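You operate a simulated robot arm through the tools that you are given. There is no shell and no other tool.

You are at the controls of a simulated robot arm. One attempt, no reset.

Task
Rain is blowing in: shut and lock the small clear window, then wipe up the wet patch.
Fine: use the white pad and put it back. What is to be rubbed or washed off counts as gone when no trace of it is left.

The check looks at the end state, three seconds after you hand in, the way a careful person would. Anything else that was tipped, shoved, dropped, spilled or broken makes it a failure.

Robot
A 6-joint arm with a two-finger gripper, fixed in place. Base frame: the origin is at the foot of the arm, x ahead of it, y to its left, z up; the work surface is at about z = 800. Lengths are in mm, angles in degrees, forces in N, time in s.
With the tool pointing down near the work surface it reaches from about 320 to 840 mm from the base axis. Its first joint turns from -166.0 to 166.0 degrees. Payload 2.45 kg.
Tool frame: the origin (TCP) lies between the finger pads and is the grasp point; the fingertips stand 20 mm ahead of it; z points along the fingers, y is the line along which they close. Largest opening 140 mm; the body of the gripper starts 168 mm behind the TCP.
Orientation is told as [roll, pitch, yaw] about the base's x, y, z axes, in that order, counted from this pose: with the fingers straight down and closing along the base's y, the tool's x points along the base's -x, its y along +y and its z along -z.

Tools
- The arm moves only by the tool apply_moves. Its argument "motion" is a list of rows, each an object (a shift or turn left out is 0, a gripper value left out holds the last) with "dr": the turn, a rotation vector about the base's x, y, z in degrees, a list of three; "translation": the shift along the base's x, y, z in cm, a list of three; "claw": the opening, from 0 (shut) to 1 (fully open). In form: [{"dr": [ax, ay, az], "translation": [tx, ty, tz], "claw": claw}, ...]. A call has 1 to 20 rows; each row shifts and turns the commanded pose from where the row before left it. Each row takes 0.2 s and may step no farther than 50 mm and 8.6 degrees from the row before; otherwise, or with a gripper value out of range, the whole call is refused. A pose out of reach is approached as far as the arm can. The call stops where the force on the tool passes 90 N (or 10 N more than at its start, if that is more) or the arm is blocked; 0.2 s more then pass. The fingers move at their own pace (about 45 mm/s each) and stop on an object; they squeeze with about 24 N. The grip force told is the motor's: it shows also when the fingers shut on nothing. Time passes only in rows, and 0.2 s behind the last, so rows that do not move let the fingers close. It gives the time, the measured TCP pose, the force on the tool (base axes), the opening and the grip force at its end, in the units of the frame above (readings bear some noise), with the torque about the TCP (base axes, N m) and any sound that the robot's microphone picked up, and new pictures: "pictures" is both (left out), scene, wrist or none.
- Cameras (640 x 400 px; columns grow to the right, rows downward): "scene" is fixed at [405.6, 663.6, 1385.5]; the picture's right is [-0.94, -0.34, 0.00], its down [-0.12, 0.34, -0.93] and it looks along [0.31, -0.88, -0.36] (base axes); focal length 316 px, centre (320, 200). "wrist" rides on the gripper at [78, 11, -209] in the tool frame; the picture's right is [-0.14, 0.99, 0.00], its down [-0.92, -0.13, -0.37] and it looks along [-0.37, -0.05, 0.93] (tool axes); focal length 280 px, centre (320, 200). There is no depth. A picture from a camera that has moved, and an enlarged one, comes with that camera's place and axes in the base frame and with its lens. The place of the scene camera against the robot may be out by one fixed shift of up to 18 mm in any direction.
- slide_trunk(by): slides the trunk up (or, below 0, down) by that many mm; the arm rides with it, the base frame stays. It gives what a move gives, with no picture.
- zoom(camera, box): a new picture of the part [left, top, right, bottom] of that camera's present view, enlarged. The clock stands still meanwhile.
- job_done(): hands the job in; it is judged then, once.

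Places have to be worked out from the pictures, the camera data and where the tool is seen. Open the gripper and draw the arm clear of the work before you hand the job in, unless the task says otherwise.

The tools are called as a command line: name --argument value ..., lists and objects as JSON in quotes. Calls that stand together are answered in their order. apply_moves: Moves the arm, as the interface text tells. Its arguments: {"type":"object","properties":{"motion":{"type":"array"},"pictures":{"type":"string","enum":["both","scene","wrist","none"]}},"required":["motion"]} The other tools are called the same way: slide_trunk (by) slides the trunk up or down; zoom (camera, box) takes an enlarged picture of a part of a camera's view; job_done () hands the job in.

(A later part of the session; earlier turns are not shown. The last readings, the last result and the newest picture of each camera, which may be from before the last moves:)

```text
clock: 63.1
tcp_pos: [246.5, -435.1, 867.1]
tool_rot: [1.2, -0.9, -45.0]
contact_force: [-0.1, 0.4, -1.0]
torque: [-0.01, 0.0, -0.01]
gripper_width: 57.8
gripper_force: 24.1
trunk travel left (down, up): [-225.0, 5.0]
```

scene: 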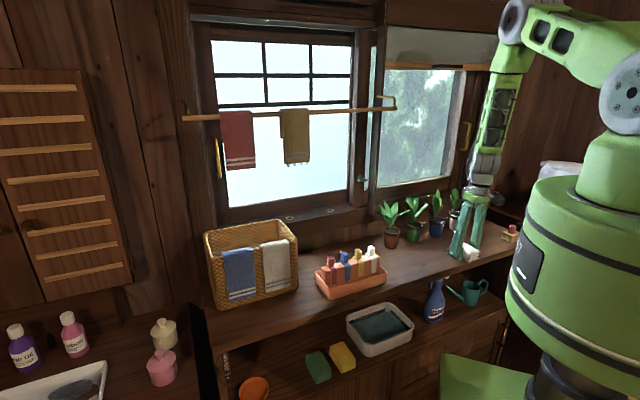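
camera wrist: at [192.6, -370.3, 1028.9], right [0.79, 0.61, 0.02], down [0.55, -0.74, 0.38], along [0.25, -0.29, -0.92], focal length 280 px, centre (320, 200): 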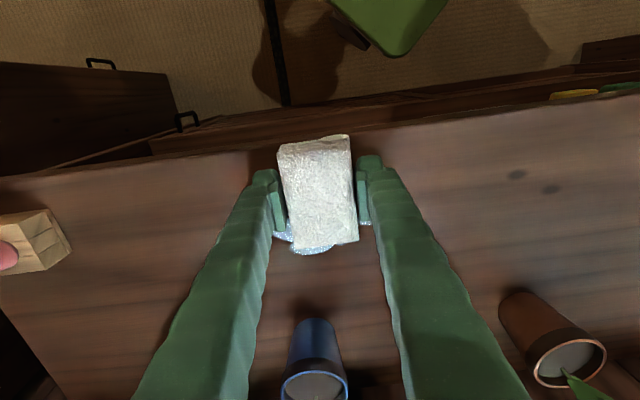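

The pad is lifted. Since the tool went down to z=819, the pad may have slid up between the fingers, so I'll check how it sits before continuing.

zoom --camera "scene" --box '[430, 190, 510, 280]'

zoom --camera "wrist" --box '[200, 110, 400, 290]'

```text
4.44 times, centred on (470, 235) of scene
camera zoom: at [405.6, 663.6, 1385.5], right [-0.94, -0.34, 0.0], down [-0.12, 0.34, -0.93], along [0.31, -0.88, -0.36], focal length 1403 px, centre (-347, 44)
```

zoom: 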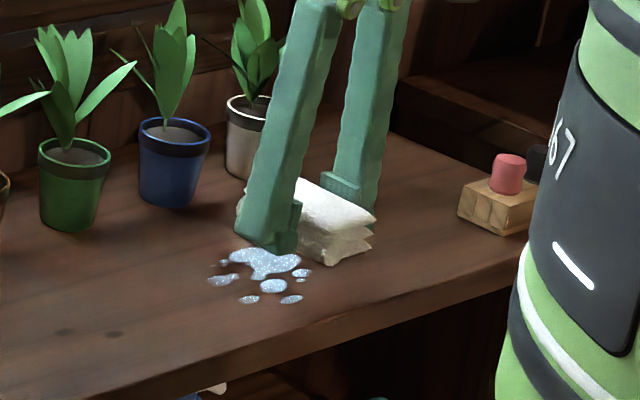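

```text
2.22 times, centred on (300, 200) of wrist
camera zoom: at [192.5, -372.5, 1076.7], right [0.8, 0.6, 0.02], down [0.55, -0.74, 0.38], along [0.25, -0.29, -0.92], focal length 623 px, centre (364, 200)
```

zoom: 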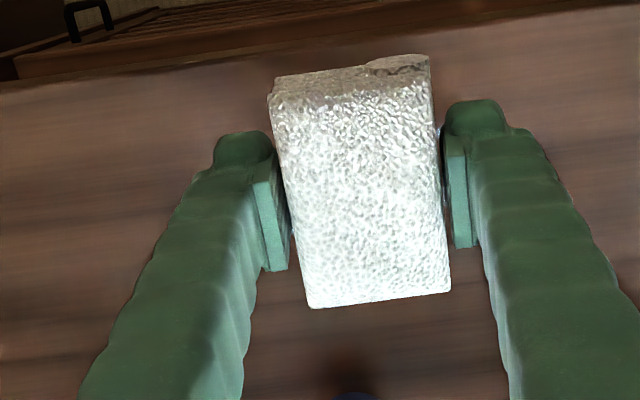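

The patch still looks intact. I'll zoom in to see whether it has faded at all, as it may need repeated rubbing.

zoom --camera "scene" --box '[430, 235, 480, 265]'

zoom --camera "scene" --box '[460, 225, 500, 265]'

```text
12.80 times, centred on (455, 250) of scene
camera zoom: at [405.6, 663.6, 1385.5], right [-0.94, -0.34, 0.0], down [-0.12, 0.34, -0.93], along [0.31, -0.88, -0.36], focal length 4039 px, centre (-1408, -440)
```

zoom: 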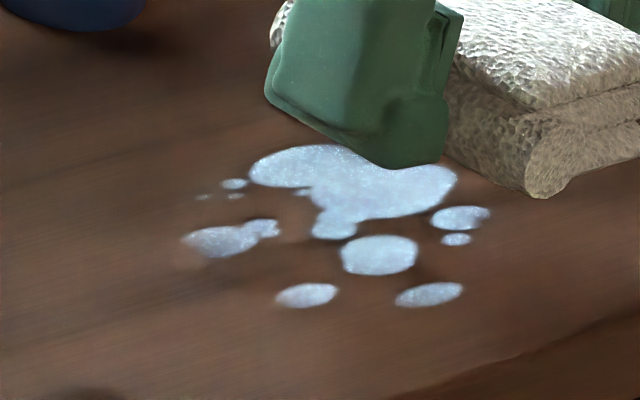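

```text
10.00 times, centred on (480, 245) of scene
camera zoom: at [405.6, 663.6, 1385.5], right [-0.94, -0.34, 0.0], down [-0.12, 0.34, -0.93], along [0.31, -0.88, -0.36], focal length 3156 px, centre (-1280, -250)
```

zoom: 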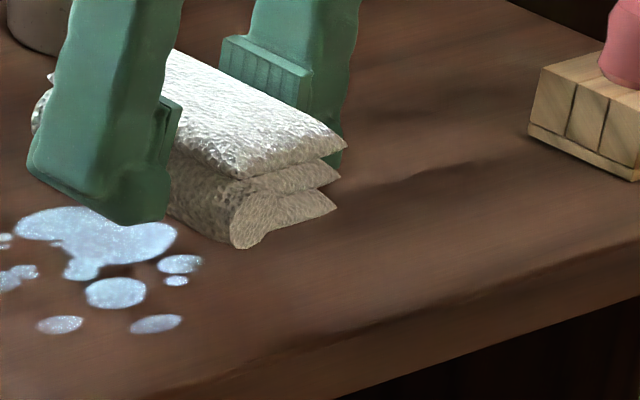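

The speckles look slightly dimmer where I rubbed, but the pad has slid up and the fingertips now sit about 3 mm below it, so it wasn't pressing properly. I need to regrip higher with the arm tracking well. First I'll test whether this trunk height lets it follow commands.

apply_moves --motion '[{"dr": [-0.21, 1.49, 0], "translation": [0.7, -0.7, 0]}, {"translation": [0.7, -0.7, 0]}, {"translation": [0.7, -0.7, -1.0]}, {}]' --pictures "none"

```text
clock: 64.2
tcp_pos: [258.2, -434.6, 850.6]
tool_rot: [0.9, -1.1, -44.8]
contact_force: [-0.1, 0.7, -0.1]
torque: [0.02, 0.01, 0.0]
gripper_width: 57.5
gripper_force: 24.1
out of reach, approached as far as the arm can: row 1, 2, 3
trunk travel left (down, up): [-225.0, 5.0]
```

This shows the pattern: with a vertical tool the reach is capped near r≈500, because a wrist joint can't bend further inward. Tilting the tool about 15° (tips outward) frees it, and the pad can still lie flat because the tilt is about the closing axis. First I'll carry the pad left of the patch to set it down and regrip.

apply_moves --motion '[{"translation": [1.6, 2.9, 0.3]}, {"translation": [1.6, 2.9, 0]}, {"translation": [2.0, 2.4, -0.5]}, {"translation": [1.2, 0.8, -0.8]}, {}]'

zoom --camera "scene" --box '[410, 200, 490, 280]'

```text
clock: 65.3
tcp_pos: [322.7, -346.1, 839.2]
tool_rot: [-0.3, 0.3, -44.9]
contact_force: [-0.5, -0.1, -0.7]
torque: [-0.01, 0.01, -0.03]
gripper_width: 57.6
gripper_force: 23.7
trunk travel left (down, up): [-225.0, 5.0]
camera wrist: at [275.0, -281.5, 1050.1], right [0.8, 0.6, -0.01], down [0.56, -0.74, 0.37], along [0.22, -0.29, -0.93], focal length 280 px, centre (320, 200)
```

scene: 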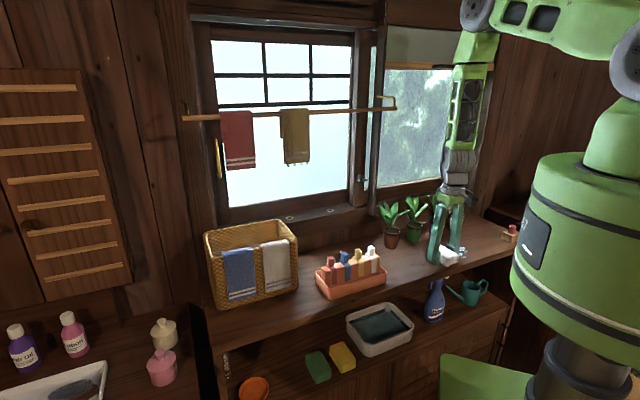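
wrist: 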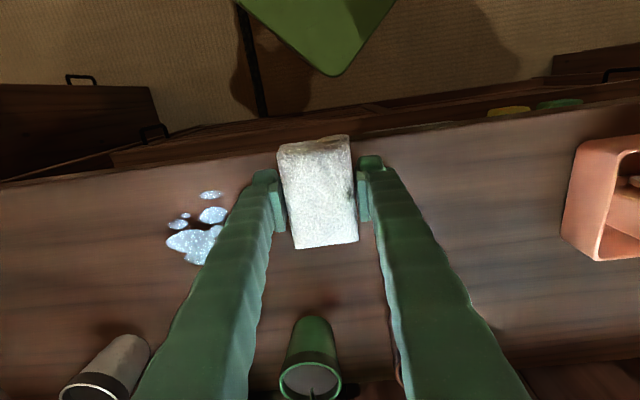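

```text
5.00 times, centred on (450, 240) of scene
camera zoom: at [405.6, 663.6, 1385.5], right [-0.94, -0.34, 0.0], down [-0.12, 0.34, -0.93], along [0.31, -0.88, -0.36], focal length 1578 px, centre (-330, 0)
```

zoom: 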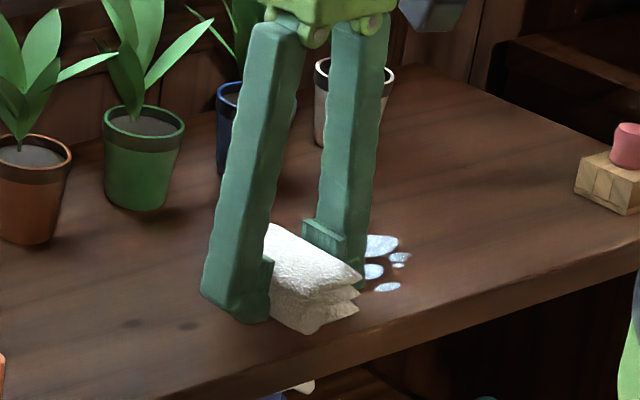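

The tool is vertical and tracking. I'll nudge the pad 12 mm further onto the counter and lower it until it touches.

apply_moves --motion '[{"translation": [0.85, -0.85, -0.4]}, {"translation": [0, 0, -0.6]}, {"translation": [0, 0, -0.4]}, {}]' --pictures "none"

```text
clock: 66.3
tcp_pos: [330.4, -353.5, 824.6]
tool_rot: [0.0, 0.1, -44.9]
contact_force: [0.0, -0.1, -0.3]
torque: [-0.03, 0.03, 0.0]
gripper_width: 57.8
gripper_force: 24.3
trunk travel left (down, up): [-225.0, 5.0]
```

No contact yet at z=824.6. I'll lower in small steps.

apply_moves --motion '[{"translation": [0, 0, -0.15]}, {"translation": [0, 0, -0.1]}, {}]'

zoom --camera "scene" --box '[410, 200, 490, 280]'

```text
clock: 67.2
tcp_pos: [330.6, -354.1, 823.8]
tool_rot: [0.0, 0.0, -44.9]
contact_force: [1.1, -0.3, -0.1]
torque: [0.0, 0.0, -0.01]
gripper_width: 57.6
gripper_force: 24.5
trunk travel left (down, up): [-225.0, 5.0]
camera wrist: at [283.3, -290.5, 1033.5], right [0.8, 0.6, 0.0], down [0.56, -0.74, 0.37], along [0.22, -0.29, -0.93], focal length 280 px, centre (320, 200)
```

scene: 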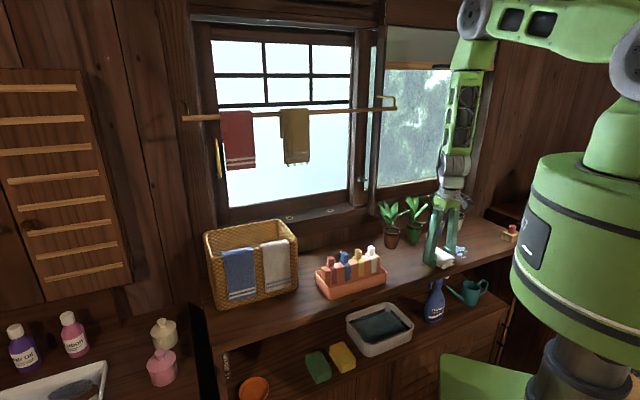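
wrist: 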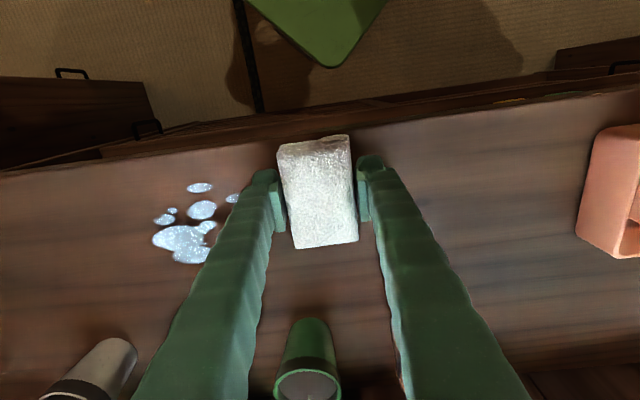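

```text
5.00 times, centred on (450, 240) of scene
camera zoom: at [405.6, 663.6, 1385.5], right [-0.94, -0.34, 0.0], down [-0.12, 0.34, -0.93], along [0.31, -0.88, -0.36], focal length 1578 px, centre (-330, 0)
```

zoom: 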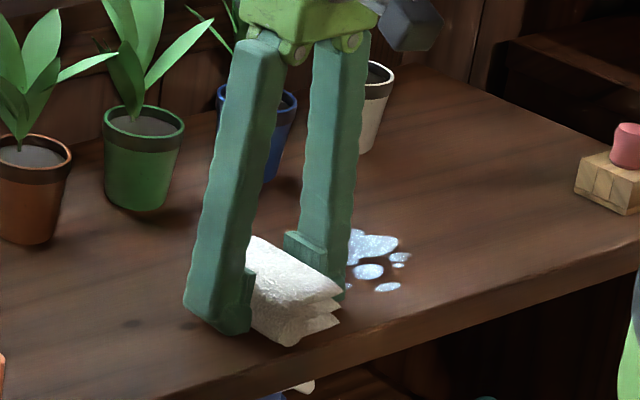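

The pad is essentially on the counter. I'll open, raise to about z=831 while tilting the tool 15° (tips outward), then regrip so the pad protrudes below the fingertips.

apply_moves --motion '[{"claw": 0.62}, {}, {}, {"dr": [-5.3, -5.3, 0], "translation": [0, 0, 0.6]}, {"dr": [-5.3, -5.3, 0], "translation": [0, 0, 0.3]}, {}]'

zoom --camera "scene" --box '[410, 200, 490, 280]'

zoom --camera "wrist" --box '[220, 110, 420, 260]'

```text
clock: 68.5
tcp_pos: [347.9, -331.8, 832.0]
tool_rot: [-5.5, -6.3, -45.4]
contact_force: [-0.9, -1.1, 0.7]
torque: [0.12, -0.1, 0.0]
gripper_width: 86.5
gripper_force: 0.0
out of reach, approached as far as the arm can: row 4, 5
trunk travel left (down, up): [-225.0, 5.0]
camera wrist: at [299.0, -238.1, 1030.1], right [0.81, 0.59, -0.08], down [0.55, -0.69, 0.48], along [0.23, -0.43, -0.88], focal length 280 px, centre (320, 200)
```

scene: 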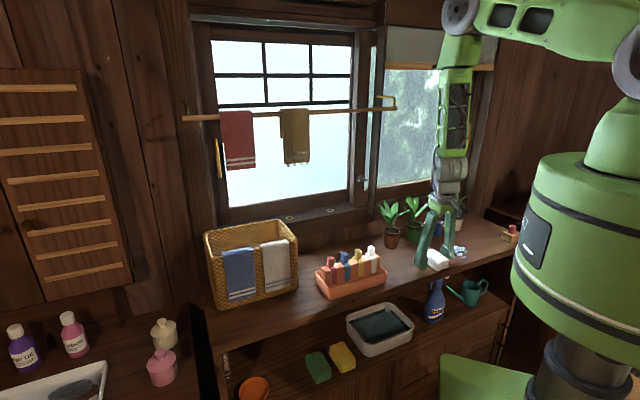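
wrist: 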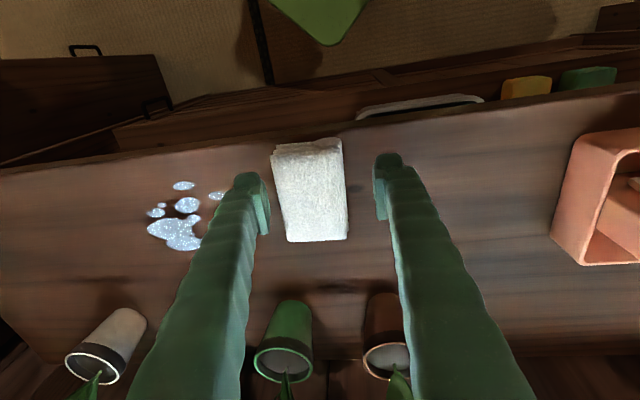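

```text
5.00 times, centred on (450, 240) of scene
camera zoom: at [405.6, 663.6, 1385.5], right [-0.94, -0.34, 0.0], down [-0.12, 0.34, -0.93], along [0.31, -0.88, -0.36], focal length 1578 px, centre (-330, 0)
```

zoom: 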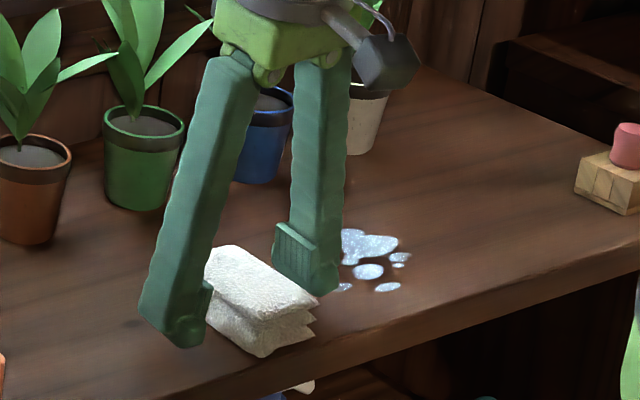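

```text
2.67 times, centred on (320, 185) of wrist
camera zoom: at [299.0, -238.1, 1030.1], right [0.81, 0.59, -0.08], down [0.55, -0.69, 0.48], along [0.23, -0.43, -0.88], focal length 748 px, centre (320, 240)
```

zoom: 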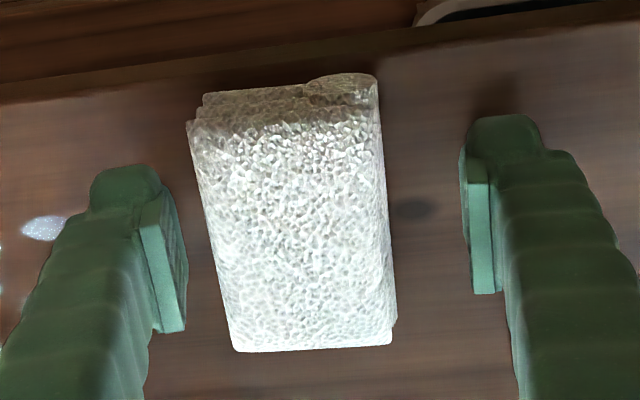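

The arm settled with a different lean than I asked for, so I need to understand its posture before regripping. I'll zoom in on the wrist and elbow.

zoom --camera "scene" --box '[400, 0, 640, 200]'

zoom --camera "scene" --box '[400, 120, 500, 280]'

```text
2.00 times, centred on (520, 100) of scene
camera zoom: at [405.6, 663.6, 1385.5], right [-0.94, -0.34, 0.0], down [-0.12, 0.34, -0.93], along [0.31, -0.88, -0.36], focal length 631 px, centre (-80, 400)
```

zoom: 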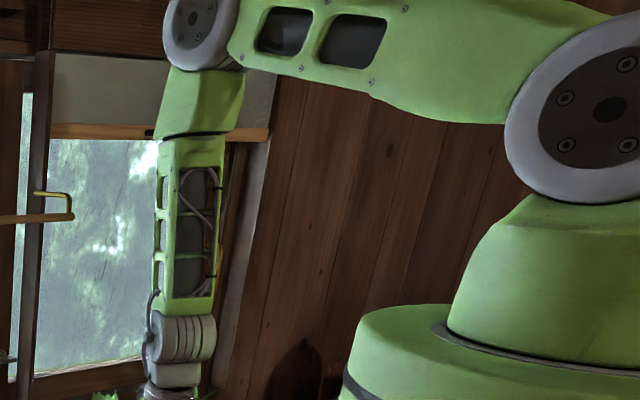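

```text
2.50 times, centred on (450, 200) of scene
camera zoom: at [405.6, 663.6, 1385.5], right [-0.94, -0.34, 0.0], down [-0.12, 0.34, -0.93], along [0.31, -0.88, -0.36], focal length 789 px, centre (-5, 200)
```

zoom: 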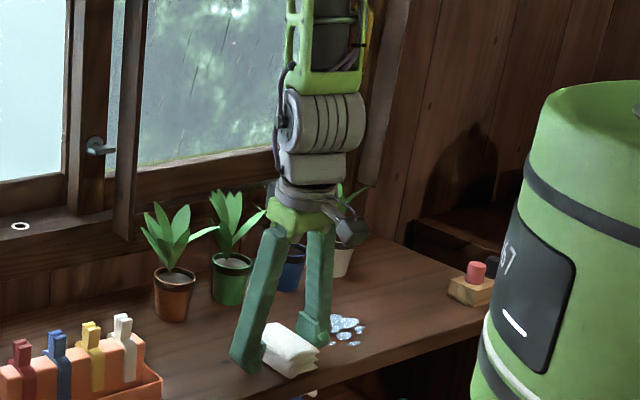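

The forearm hangs straight down with the tool in line with it. That's a wrist singularity, which explains the odd "out of reach" behaviour around r≈500. Keeping the tool tilted outward 15–25° avoids it. I'll lift clear of the pad (now near (345,-340)) and establish the tilt in free air.

apply_moves --motion '[{"translation": [0, 0, 2.0]}, {"translation": [0, 0, 2.0]}, {"translation": [0, 0, 2.0]}, {"dr": [-3.1, -5.7, 0]}, {"dr": [-3.1, -5.7, 0]}, {"dr": [-3.1, -5.7, 0]}, {}, {}]'

```text
clock: 70.3
tcp_pos: [368.9, -329.6, 898.4]
tool_rot: [-5.5, -14.4, -45.9]
contact_force: [-0.1, 0.6, -0.1]
torque: [0.01, -0.02, 0.0]
gripper_width: 86.7
gripper_force: 0.1
out of reach, approached as far as the arm can: row 4, 5, 6
trunk travel left (down, up): [-225.0, 5.0]
camera wrist: at [302.4, -216.0, 1080.1], right [0.82, 0.57, -0.06], down [0.49, -0.64, 0.6], along [0.3, -0.52, -0.8], focal length 280 px, centre (320, 200)
```

scene: 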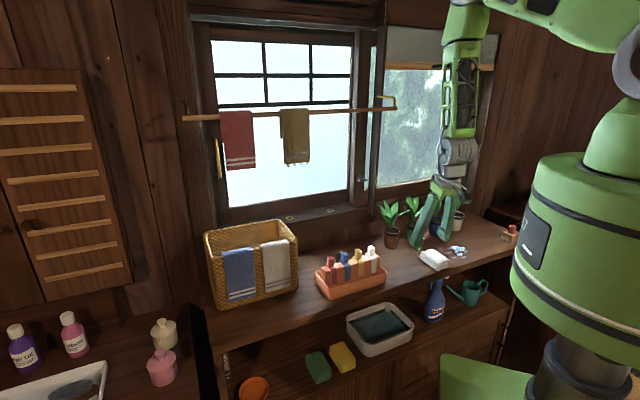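
wrist: 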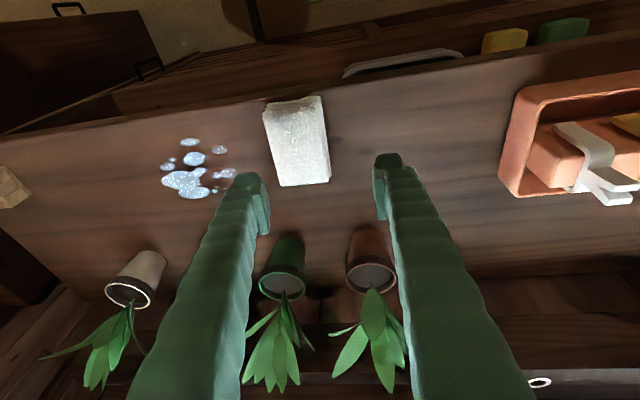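

The tilt is improving (about 15°) but still off to one side. I'll repeat the correction, clear of everything.

apply_moves --motion '[{"dr": [-1.7, -5.8, 0]}, {"dr": [-1.7, -5.8, 0]}, {}, {}]' --pictures "none"

```text
clock: 71.3
tcp_pos: [392.2, -320.6, 904.9]
tool_rot: [-5.4, -18.7, -46.6]
contact_force: [-0.4, -0.4, 0.4]
torque: [0.03, 0.0, 0.0]
gripper_width: 86.8
gripper_force: 0.1
out of reach, approached as far as the arm can: row 1, 2
trunk travel left (down, up): [-225.0, 5.0]
```

The wrist now has a clear bend, so it should be better conditioned. I'll move back over the pad in small steps and see whether it tracks.

apply_moves --motion '[{"translation": [-1.0, -0.5, 0]}, {"translation": [-1.0, -0.5, 0]}, {}]' --pictures "none"

```text
clock: 72.2
tcp_pos: [377.6, -330.2, 906.5]
tool_rot: [-6.1, -18.6, -46.6]
contact_force: [-0.2, 0.4, -1.0]
torque: [-0.02, -0.01, 0.02]
gripper_width: 86.8
gripper_force: 0.0
out of reach, approached as far as the arm can: row 2
trunk travel left (down, up): [-225.0, 5.0]
```

I now see two limits: a minimum fold distance, which is worse when the tool is high, and the wrist singularity. At lower height with this tilt it should track, so I'll descend to z≈858 (still above the pad) while correcting position and lean.

apply_moves --motion '[{"translation": [-0.5, -0.3, -2.2]}, {"dr": [2.0, -2.5, 0], "translation": [-0.7, -0.3, -2.0]}, {"dr": [1.5, -2.0, 0], "translation": [-0.7, -0.3, -0.6]}, {}]'

```text
clock: 73.2
tcp_pos: [396.8, -330.7, 870.1]
tool_rot: [-5.3, -18.0, -47.3]
contact_force: [0.4, -0.5, -0.4]
torque: [0.02, 0.03, -0.05]
gripper_width: 87.0
gripper_force: 0.0
out of reach, approached as far as the arm can: row 1, 2, 3
trunk travel left (down, up): [-225.0, 5.0]
camera wrist: at [324.7, -207.7, 1043.5], right [0.83, 0.55, -0.04], down [0.45, -0.62, 0.65], along [0.33, -0.56, -0.76], focal length 280 px, centre (320, 200)
```

scene: 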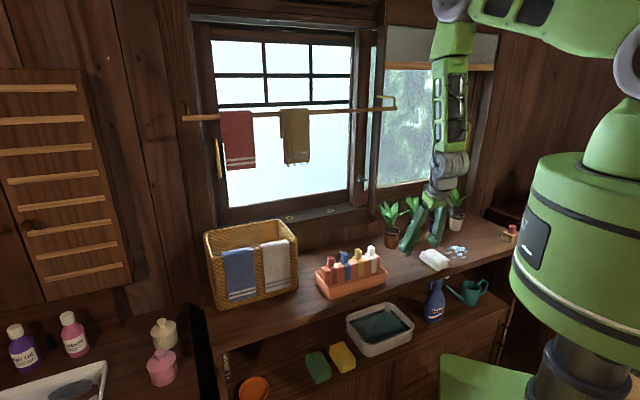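
wrist: 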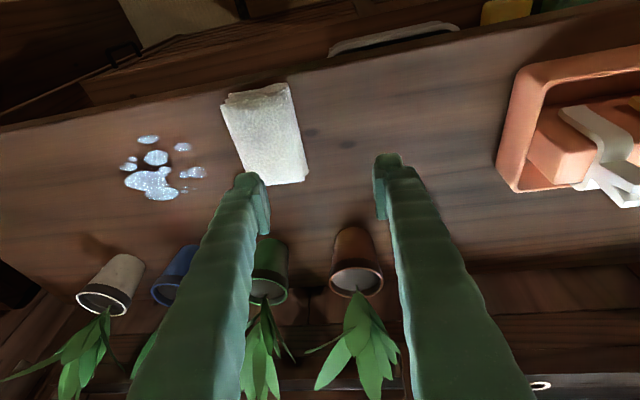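

The pattern now points to the last wrist joint sitting at its turn limit: errors grew as I swept right, and yaw keeps drifting negative. The gripper is symmetric, so turning the tool 180° (in the free, negative direction) would put that joint mid-range. I'll lift and test with a first 34°.

apply_moves --motion '[{"translation": [0, 0, 2.5]}, {"translation": [0, 0, 2.5]}, {"dr": [0, 0, -8.5]}, {"dr": [0, 0, -8.5]}, {"dr": [0, 0, -8.5]}, {"dr": [0, 0, -8.5]}, {}]' --pictures "none"

```text
clock: 74.8
tcp_pos: [416.1, -337.6, 930.5]
tool_rot: [-2.7, -18.3, -82.3]
contact_force: [-0.4, 0.0, -0.4]
torque: [0.01, 0.0, 0.05]
gripper_width: 87.1
gripper_force: 0.1
out of reach, approached as far as the arm can: row 1, 2, 3
trunk travel left (down, up): [-225.0, 5.0]
```

That direction is free: yaw went to -82° with no limit. I'll set the lean to about 12° outward and keep spinning about the tool axis.

apply_moves --motion '[{"dr": [5.0, -4.35, 0]}, {"dr": [5.0, -4.35, 0]}, {"dr": [1.26, -1.26, -8.3]}, {"dr": [1.26, -1.26, -8.3]}, {"dr": [1.26, -1.26, -8.3]}, {"dr": [1.26, -1.26, -8.3]}, {"dr": [1.26, -1.26, -8.3]}, {"dr": [1.26, -1.26, -8.3]}, {"dr": [1.26, -1.26, -8.3]}, {"dr": [1.26, -1.26, -8.3]}, {}]' --pictures "scene"

```text
clock: 77.2
tcp_pos: [426.9, -318.3, 935.7]
tool_rot: [10.9, 6.2, -143.8]
contact_force: [0.9, -0.4, 0.7]
torque: [-0.01, 0.03, -0.02]
gripper_width: 86.7
gripper_force: 0.0
out of reach, approached as far as the arm can: row 1, 2, 3, 4
trunk travel left (down, up): [-225.0, 5.0]
```

scene: 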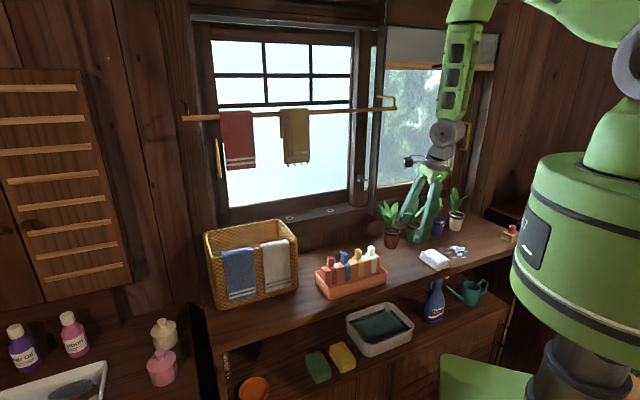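

The spin works. The fingers now straddle toward the plants, so I'll check the leaves and shift inward before continuing.

zoom --camera "scene" --box '[370, 150, 490, 260]'

zoom --camera "wrist" --box '[0, 0, 640, 400]'

```text
3.64 times, centred on (430, 205) of scene
camera zoom: at [405.6, 663.6, 1385.5], right [-0.94, -0.34, 0.0], down [-0.12, 0.34, -0.93], along [0.31, -0.88, -0.36], focal length 1148 px, centre (-80, 182)
```

zoom: 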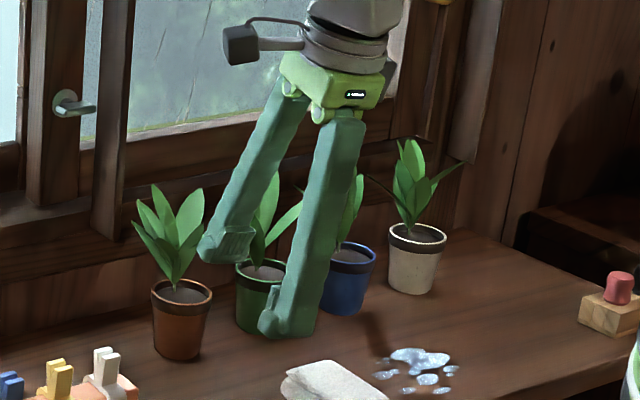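

```text
1.00 times, centred on (320, 200) of wrist (not enlarged: the box is as wide or as high as the picture)
camera zoom: at [455.2, -261.7, 1150.4], right [0.45, -0.88, 0.17], down [-0.88, -0.4, 0.24], along [-0.14, -0.26, -0.96], focal length 280 px, centre (320, 200)
```

zoom: 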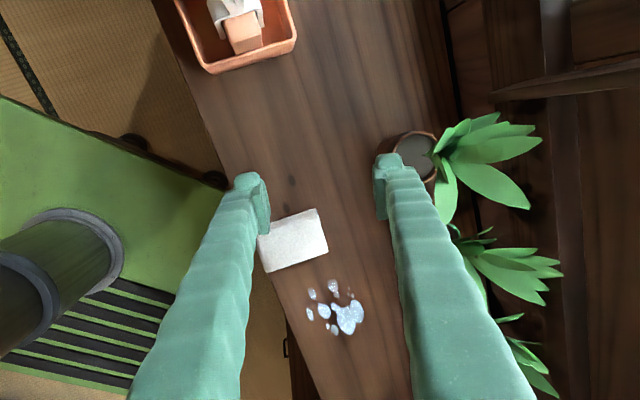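

Plants are untouched but close. I'll pull 45 mm toward the robot first, then finish the spin.

apply_moves --motion '[{"translation": [-1.6, 1.6, 1.0]}, {"translation": [-1.6, 1.6, 1.0]}, {"dr": [1.7, -0.77, -8.3]}, {"dr": [1.7, -0.77, -8.3]}, {"dr": [1.7, -0.77, -8.3]}, {"dr": [1.7, -0.77, -8.3]}, {"dr": [1.7, -0.77, -8.3]}, {"dr": [1.7, -0.77, -8.3]}, {"dr": [1.7, -0.77, -8.3]}, {"dr": [1.7, -0.77, -8.3]}, {"dr": [1.7, -0.77, -8.3]}, {}]'

```text
clock: 79.8
tcp_pos: [386.6, -289.7, 953.6]
tool_rot: [1.8, 11.3, 140.1]
contact_force: [1.1, 0.6, -0.4]
torque: [0.0, 0.03, 0.02]
gripper_width: 86.8
gripper_force: 0.1
out of reach, approached as far as the arm can: row 9, 10, 11
trunk travel left (down, up): [-225.0, 5.0]
camera wrist: at [412.0, -316.1, 1174.2], right [-0.74, -0.67, 0.0], down [-0.66, 0.73, 0.18], along [-0.12, 0.13, -0.98], focal length 280 px, centre (320, 200)
```

scene: 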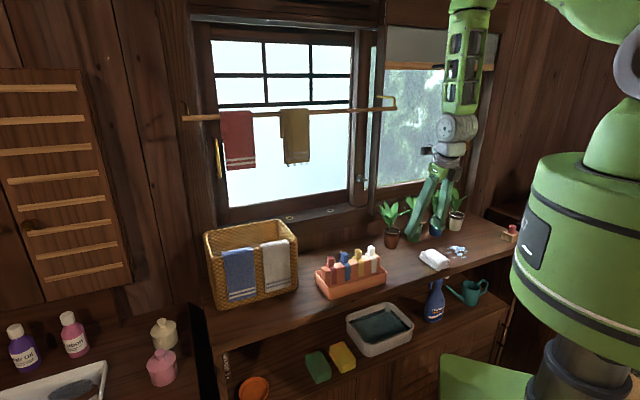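
wrist: 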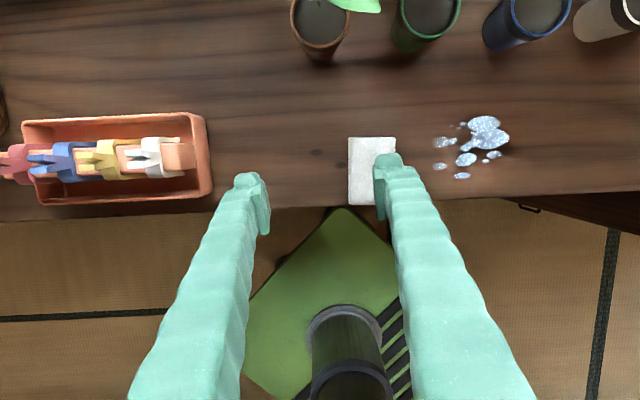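

The tool is flipped now (yaw 140°, leaning about 11° outward). I'll move over the pad at (345,-340) and descend to z≈870 to see if it tracks.

apply_moves --motion '[{"translation": [-1.37, -1.66, -2.8]}, {"translation": [-1.37, -1.66, -2.8]}, {"translation": [-1.37, -1.66, -2.8]}, {}]'

```text
clock: 80.8
tcp_pos: [334.5, -347.3, 867.4]
tool_rot: [0.5, 12.0, 140.1]
contact_force: [0.1, 0.2, -1.1]
torque: [0.02, -0.01, 0.02]
gripper_width: 86.8
gripper_force: 0.0
out of reach, approached as far as the arm can: row 1, 2, 3
trunk travel left (down, up): [-225.0, 5.0]
camera wrist: at [354.1, -374.6, 1088.6], right [-0.74, -0.67, -0.02], down [-0.67, 0.73, 0.17], along [-0.1, 0.14, -0.99], focal length 280 px, centre (320, 200)
```

scene: 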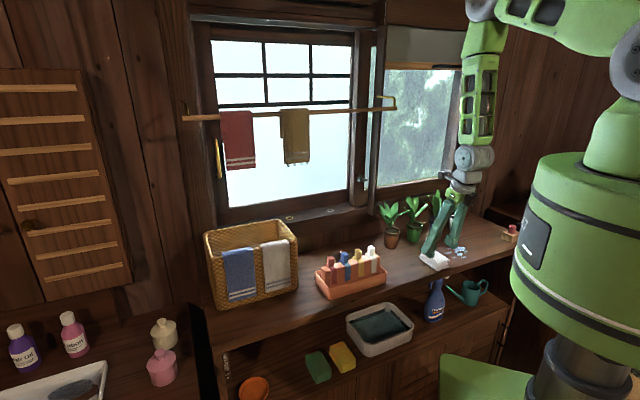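
wrist: 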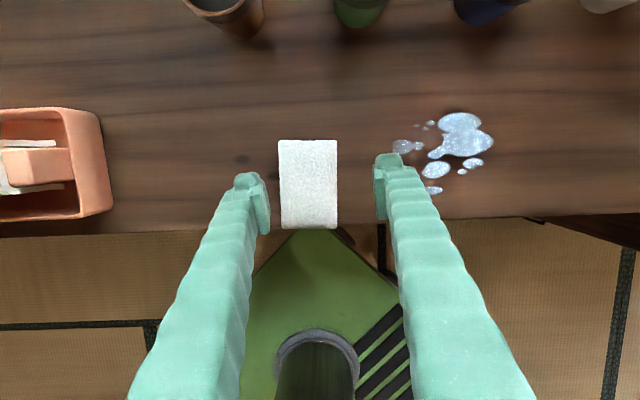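

It tracks more closely (about 13 mm off sideways). I'll correct toward the pad centre and watch.

apply_moves --motion '[{"translation": [0.5, 0.4, 0]}, {"translation": [0.5, 0.4, 0]}, {}, {}]' --pictures "none"

```text
clock: 81.8
tcp_pos: [334.5, -338.9, 864.5]
tool_rot: [0.5, 12.0, 140.0]
contact_force: [0.6, 0.8, 0.0]
torque: [-0.01, 0.01, 0.02]
gripper_width: 86.6
gripper_force: 0.0
out of reach, approached as far as the arm can: row 1, 2
trunk travel left (down, up): [-225.0, 5.0]
```

I'll run a quick diagnostic here in free air: spin back 16° and retry the same shift, to see if the last joint is at its other limit now.

apply_moves --motion '[{"dr": [-1.3, 1.2, 8.3]}, {"dr": [-1.3, 1.2, 8.3]}, {}]' --pictures "none"

apply_moves --motion '[{"translation": [0.5, 0.0, 0]}, {"translation": [0.5, 0.0, 0]}, {}]' --pictures "none"

apply_moves --motion '[{"translation": [0.7, -0.7, 0]}, {"translation": [0.7, -0.7, 0]}, {}]' --pictures "none"

```text
clock: 82.5
tcp_pos: [335.7, -338.5, 865.2]
tool_rot: [3.1, 11.2, 157.1]
contact_force: [-0.1, 0.5, -0.4]
torque: [0.0, 0.0, 0.01]
gripper_width: 86.8
gripper_force: 0.1
trunk travel left (down, up): [-225.0, 5.0]
```

```text
clock: 83.3
tcp_pos: [343.7, -339.9, 866.0]
tool_rot: [3.0, 11.1, 157.0]
contact_force: [0.1, -0.5, 0.0]
torque: [0.0, 0.01, -0.01]
gripper_width: 86.5
gripper_force: 0.0
trunk travel left (down, up): [-225.0, 5.0]
```

```text
clock: 84.2
tcp_pos: [360.0, -352.7, 866.1]
tool_rot: [3.0, 11.2, 157.0]
contact_force: [0.3, 0.0, 0.5]
torque: [-0.01, 0.01, -0.01]
gripper_width: 86.8
gripper_force: 0.0
trunk travel left (down, up): [-225.0, 5.0]
```

Confirmed: with the spin backed off 16°, every move tracks exactly. So the last joint only allows yaw from about (arm azimuth - 5°) downward through roughly 170°. The right choice is yaw a bit below the arm's azimuth (about -55° to -70°). I'll pull back, make the tool vertical and spin back there.

apply_moves --motion '[{"dr": [3.6, 4.6, 0], "translation": [-1.2, 1.2, 1.5]}, {"dr": [3.5, 4.5, 0], "translation": [-1.2, 1.2, 1.5]}, {"dr": [0, 0, 8.5]}, {"dr": [0, 0, 8.5]}, {"dr": [0, 0, 8.5]}, {"dr": [0, 0, 8.5]}, {"dr": [0, 0, 8.5]}, {"dr": [0, 0, 8.5]}, {"dr": [0, 0, 8.5]}, {"dr": [0, 0, 8.5]}, {}]' --pictures "scene"

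```text
clock: 86.5
tcp_pos: [334.6, -329.2, 895.7]
tool_rot: [-0.1, 0.0, -135.2]
contact_force: [0.2, -1.1, 0.0]
torque: [-0.01, 0.02, 0.0]
gripper_width: 86.7
gripper_force: 0.1
trunk travel left (down, up): [-225.0, 5.0]
```

scene: 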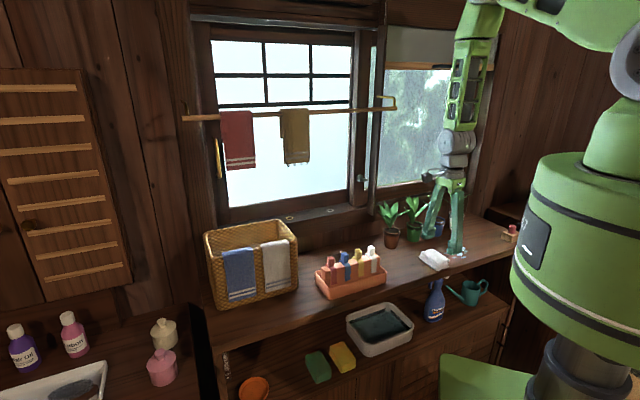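

Now it tracks perfectly with a vertical tool. I'll continue the spin to yaw ≈ -48° (matching the pad) and centre over the pad.

apply_moves --motion '[{"dr": [0, 0, 8.5]}, {"dr": [0, 0, 8.5]}, {"dr": [0, 0, 8.5]}, {"dr": [0, 0, 8.5]}, {"dr": [0, 0, 8.5]}, {"dr": [0, 0, 8.5]}, {"dr": [0, 0, 8.5]}, {"dr": [0, 0, 8.5]}, {"dr": [0, 0, 8.5], "translation": [0.5, -0.6, 0]}, {"dr": [0, 0, 8.5], "translation": [0.5, -0.6, 0]}, {"dr": [0, 0, 1.7]}, {}]'

zoom --camera "wrist" --box '[220, 90, 420, 240]'

```text
clock: 89.2
tcp_pos: [345.5, -341.2, 896.2]
tool_rot: [0.0, 0.0, -48.5]
contact_force: [0.6, 0.1, 0.6]
torque: [-0.02, 0.0, 0.0]
gripper_width: 87.1
gripper_force: 0.0
trunk travel left (down, up): [-225.0, 5.0]
camera wrist: at [301.6, -274.7, 1105.9], right [0.83, 0.55, 0.0], down [0.51, -0.77, 0.37], along [0.2, -0.31, -0.93], focal length 280 px, centre (320, 200)
```

scene: 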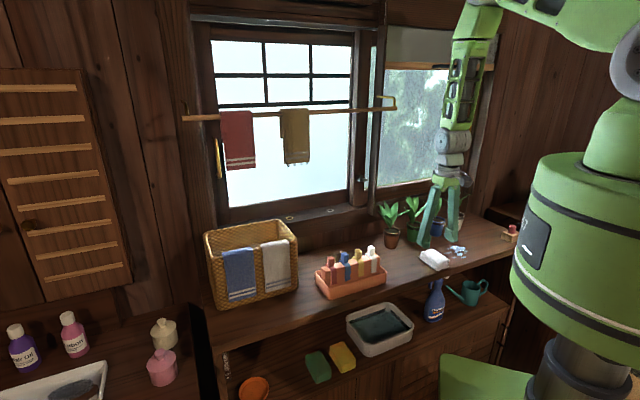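
wrist: 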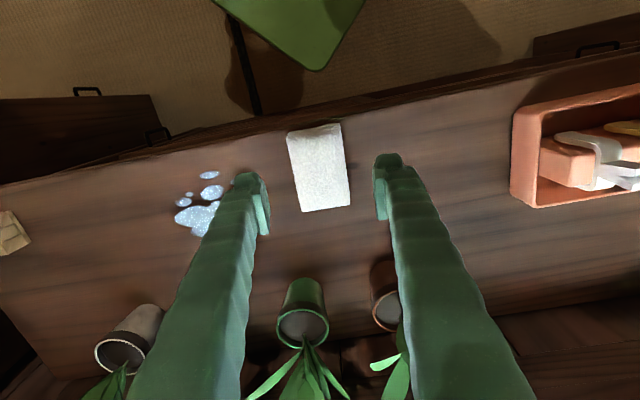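

```text
2.67 times, centred on (320, 165) of wrist
camera zoom: at [301.6, -274.7, 1105.9], right [0.83, 0.55, 0.0], down [0.51, -0.77, 0.37], along [0.2, -0.31, -0.93], focal length 748 px, centre (320, 293)
```

zoom: 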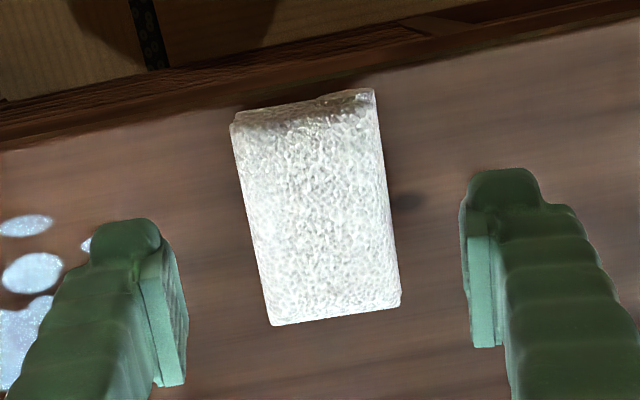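

The pad is centred and aligned (3° off). I'll descend to z≈829, leaving the tips 9 mm above the counter so the pad protrudes below them, and grip.

apply_moves --motion '[{"translation": [-0.1, 0, -3.0]}, {"translation": [0, 0, -2.5]}, {"translation": [0, 0, -1.2]}, {}, {"claw": 0}, {}, {}, {}, {}]' --pictures "scene"

zoom --camera "scene" --box '[410, 200, 490, 280]'

```text
clock: 91.2
tcp_pos: [344.1, -340.5, 828.4]
tool_rot: [0.0, 0.1, -48.6]
contact_force: [-0.1, -0.8, -1.3]
torque: [-0.01, 0.02, 0.01]
gripper_width: 56.8
gripper_force: 24.2
trunk travel left (down, up): [-225.0, 5.0]
```

scene: 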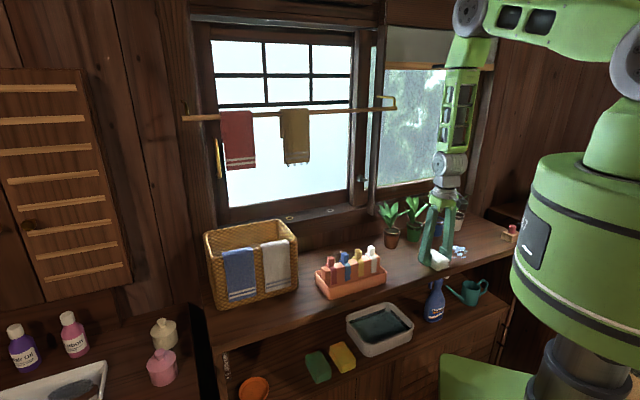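

```text
5.00 times, centred on (450, 240) of scene
camera zoom: at [405.6, 663.6, 1385.5], right [-0.94, -0.34, 0.0], down [-0.12, 0.34, -0.93], along [0.31, -0.88, -0.36], focal length 1578 px, centre (-330, 0)
```

zoom: 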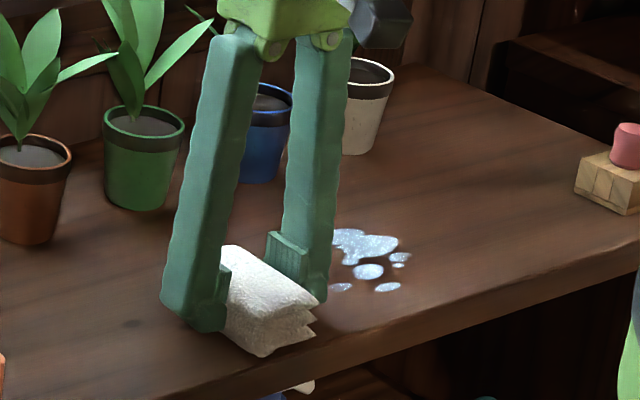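

Gripped (57 mm, 24 N). I'll lift slightly, turn to yaw -64° so the joint stays free along the whole sweep, carry the pad to the patch's left edge, and set it down with light pressure.

apply_moves --motion '[{"translation": [0, 0, 0.8]}, {"dr": [0, 0, -5.3], "translation": [-0.39, -1.38, 0]}, {"dr": [0, 0, -5.3], "translation": [-0.39, -1.38, 0]}, {"dr": [0, 0, -5.3], "translation": [-0.39, -1.38, 0]}, {"translation": [0, 0, -0.6]}, {"translation": [0, 0, -0.3]}, {}]' --pictures "none"

```text
clock: 92.8
tcp_pos: [331.4, -382.3, 828.5]
tool_rot: [0.1, 0.0, -64.4]
contact_force: [-0.4, -0.2, 8.6]
torque: [0.06, 0.17, 0.12]
gripper_width: 57.0
gripper_force: 24.9
trunk travel left (down, up): [-225.0, 5.0]
```

Contact at 8.6 N, tracking well. Now I'll sweep right across the patch in 12 mm steps with slight extra pressure.

apply_moves --motion '[{"translation": [-0.85, -0.85, -0.05], "dr": [0, 0, -0.5]}, {"translation": [-0.85, -0.85, 0], "dr": [0, 0, -0.5]}, {"translation": [-0.85, -0.85, 0], "dr": [0, 0, -0.5]}, {"translation": [-0.85, -0.85, 0], "dr": [0, 0, -0.5]}, {"translation": [-0.85, -0.85, 0], "dr": [0, 0, -0.5]}, {"translation": [-0.85, -0.85, 0], "dr": [0, 0, -0.5]}, {"translation": [-0.85, -0.85, 0], "dr": [0, 0, -0.5]}, {}]'

zoom --camera "scene" --box '[420, 215, 490, 275]'

```text
clock: 94.5
tcp_pos: [272.0, -441.1, 829.1]
tool_rot: [0.0, -0.2, -68.0]
contact_force: [6.8, 5.0, 24.8]
torque: [0.07, -0.03, 0.07]
gripper_width: 56.9
gripper_force: 23.9
trunk travel left (down, up): [-225.0, 5.0]
camera wrist: at [253.2, -364.4, 1038.1], right [0.97, 0.24, 0.0], down [0.23, -0.9, 0.37], along [0.09, -0.36, -0.93], focal length 280 px, centre (320, 200)
```

scene: 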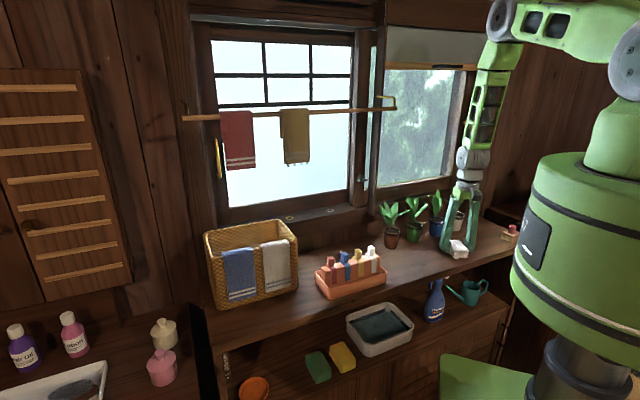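
wrist: 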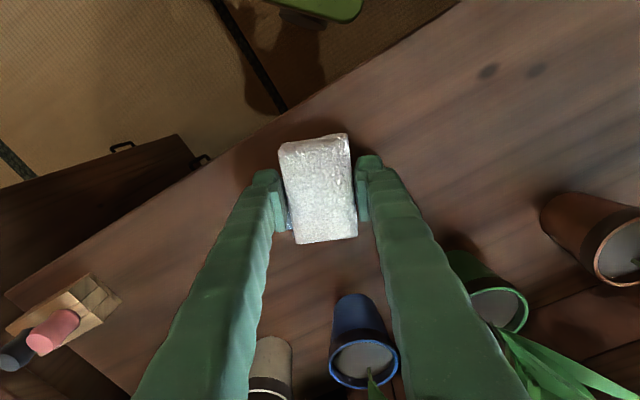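

```text
6.67 times, centred on (455, 245) of scene
camera zoom: at [405.6, 663.6, 1385.5], right [-0.94, -0.34, 0.0], down [-0.12, 0.34, -0.93], along [0.31, -0.88, -0.36], focal length 2104 px, centre (-580, -100)
```

zoom: 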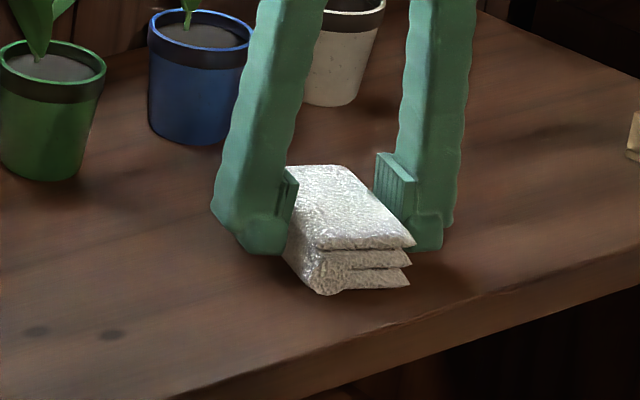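

It tracks precisely with 25 N of pressure, and the area behind the pad looks clean. I'll continue right to s'≈210.

apply_moves --motion '[{"translation": [-0.85, -0.85, 0], "dr": [0, 0, -0.5]}, {"translation": [-0.85, -0.85, 0], "dr": [0, 0, -0.5]}, {"translation": [-0.85, -0.85, 0], "dr": [0, 0, -0.5]}, {"translation": [-0.85, -0.85, 0], "dr": [0, 0, -0.5]}, {"translation": [-0.85, -0.85, 0], "dr": [0, 0, -0.5]}, {"translation": [-0.85, -0.85, 0], "dr": [0, 0, -0.5]}, {"translation": [-0.85, -0.85, 0], "dr": [0, 0, -0.5]}, {"translation": [-0.85, -0.85, 0], "dr": [0, 0, -0.5]}, {}]'

zoom --camera "scene" --box '[425, 215, 505, 275]'

zoom --camera "wrist" --box '[240, 100, 480, 260]'

```text
clock: 96.5
tcp_pos: [203.8, -508.7, 828.3]
tool_rot: [0.0, 0.0, -71.9]
contact_force: [5.2, 5.8, 19.9]
torque: [0.0, -0.04, 0.02]
gripper_width: 56.6
gripper_force: 23.4
trunk travel left (down, up): [-225.0, 5.0]
camera wrist: at [190.8, -431.1, 1037.7], right [0.98, 0.18, 0.0], down [0.16, -0.91, 0.37], along [0.07, -0.36, -0.93], focal length 280 px, centre (320, 200)
```

scene: 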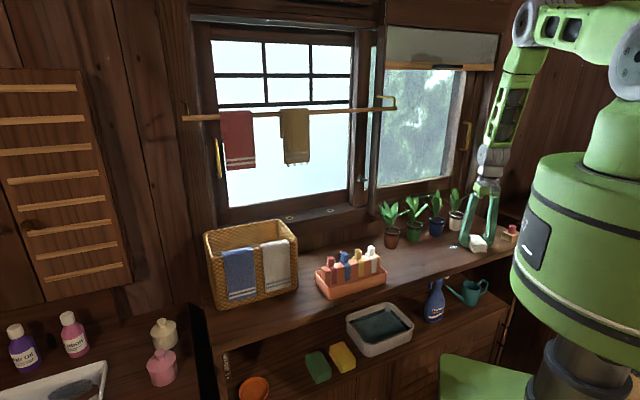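
wrist: 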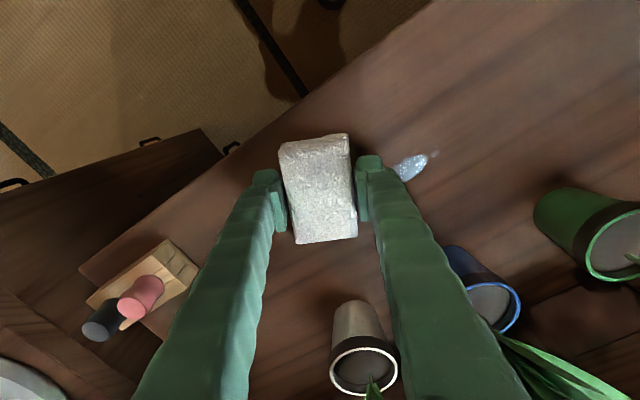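

```text
6.67 times, centred on (465, 245) of scene
camera zoom: at [405.6, 663.6, 1385.5], right [-0.94, -0.34, 0.0], down [-0.12, 0.34, -0.93], along [0.31, -0.88, -0.36], focal length 2104 px, centre (-647, -100)
```

zoom: 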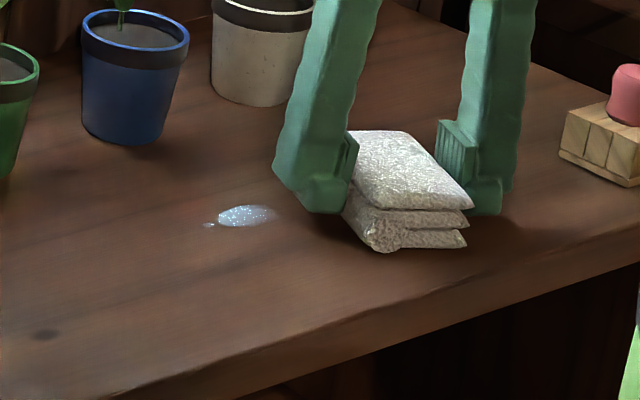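

```text
2.50 times, centred on (360, 180) of wrist
camera zoom: at [190.8, -431.1, 1037.7], right [0.98, 0.18, 0.0], down [0.16, -0.91, 0.37], along [0.07, -0.36, -0.93], focal length 701 px, centre (220, 250)
```

zoom: 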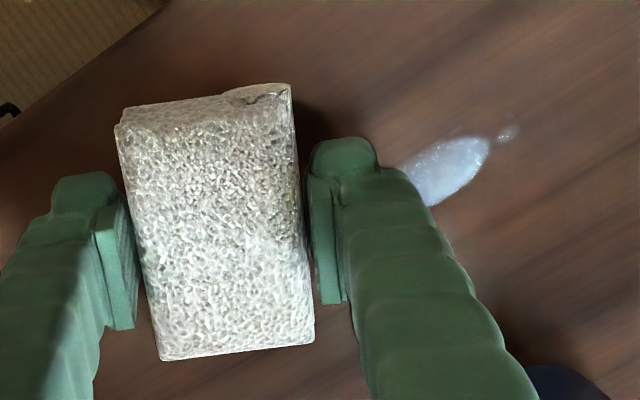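

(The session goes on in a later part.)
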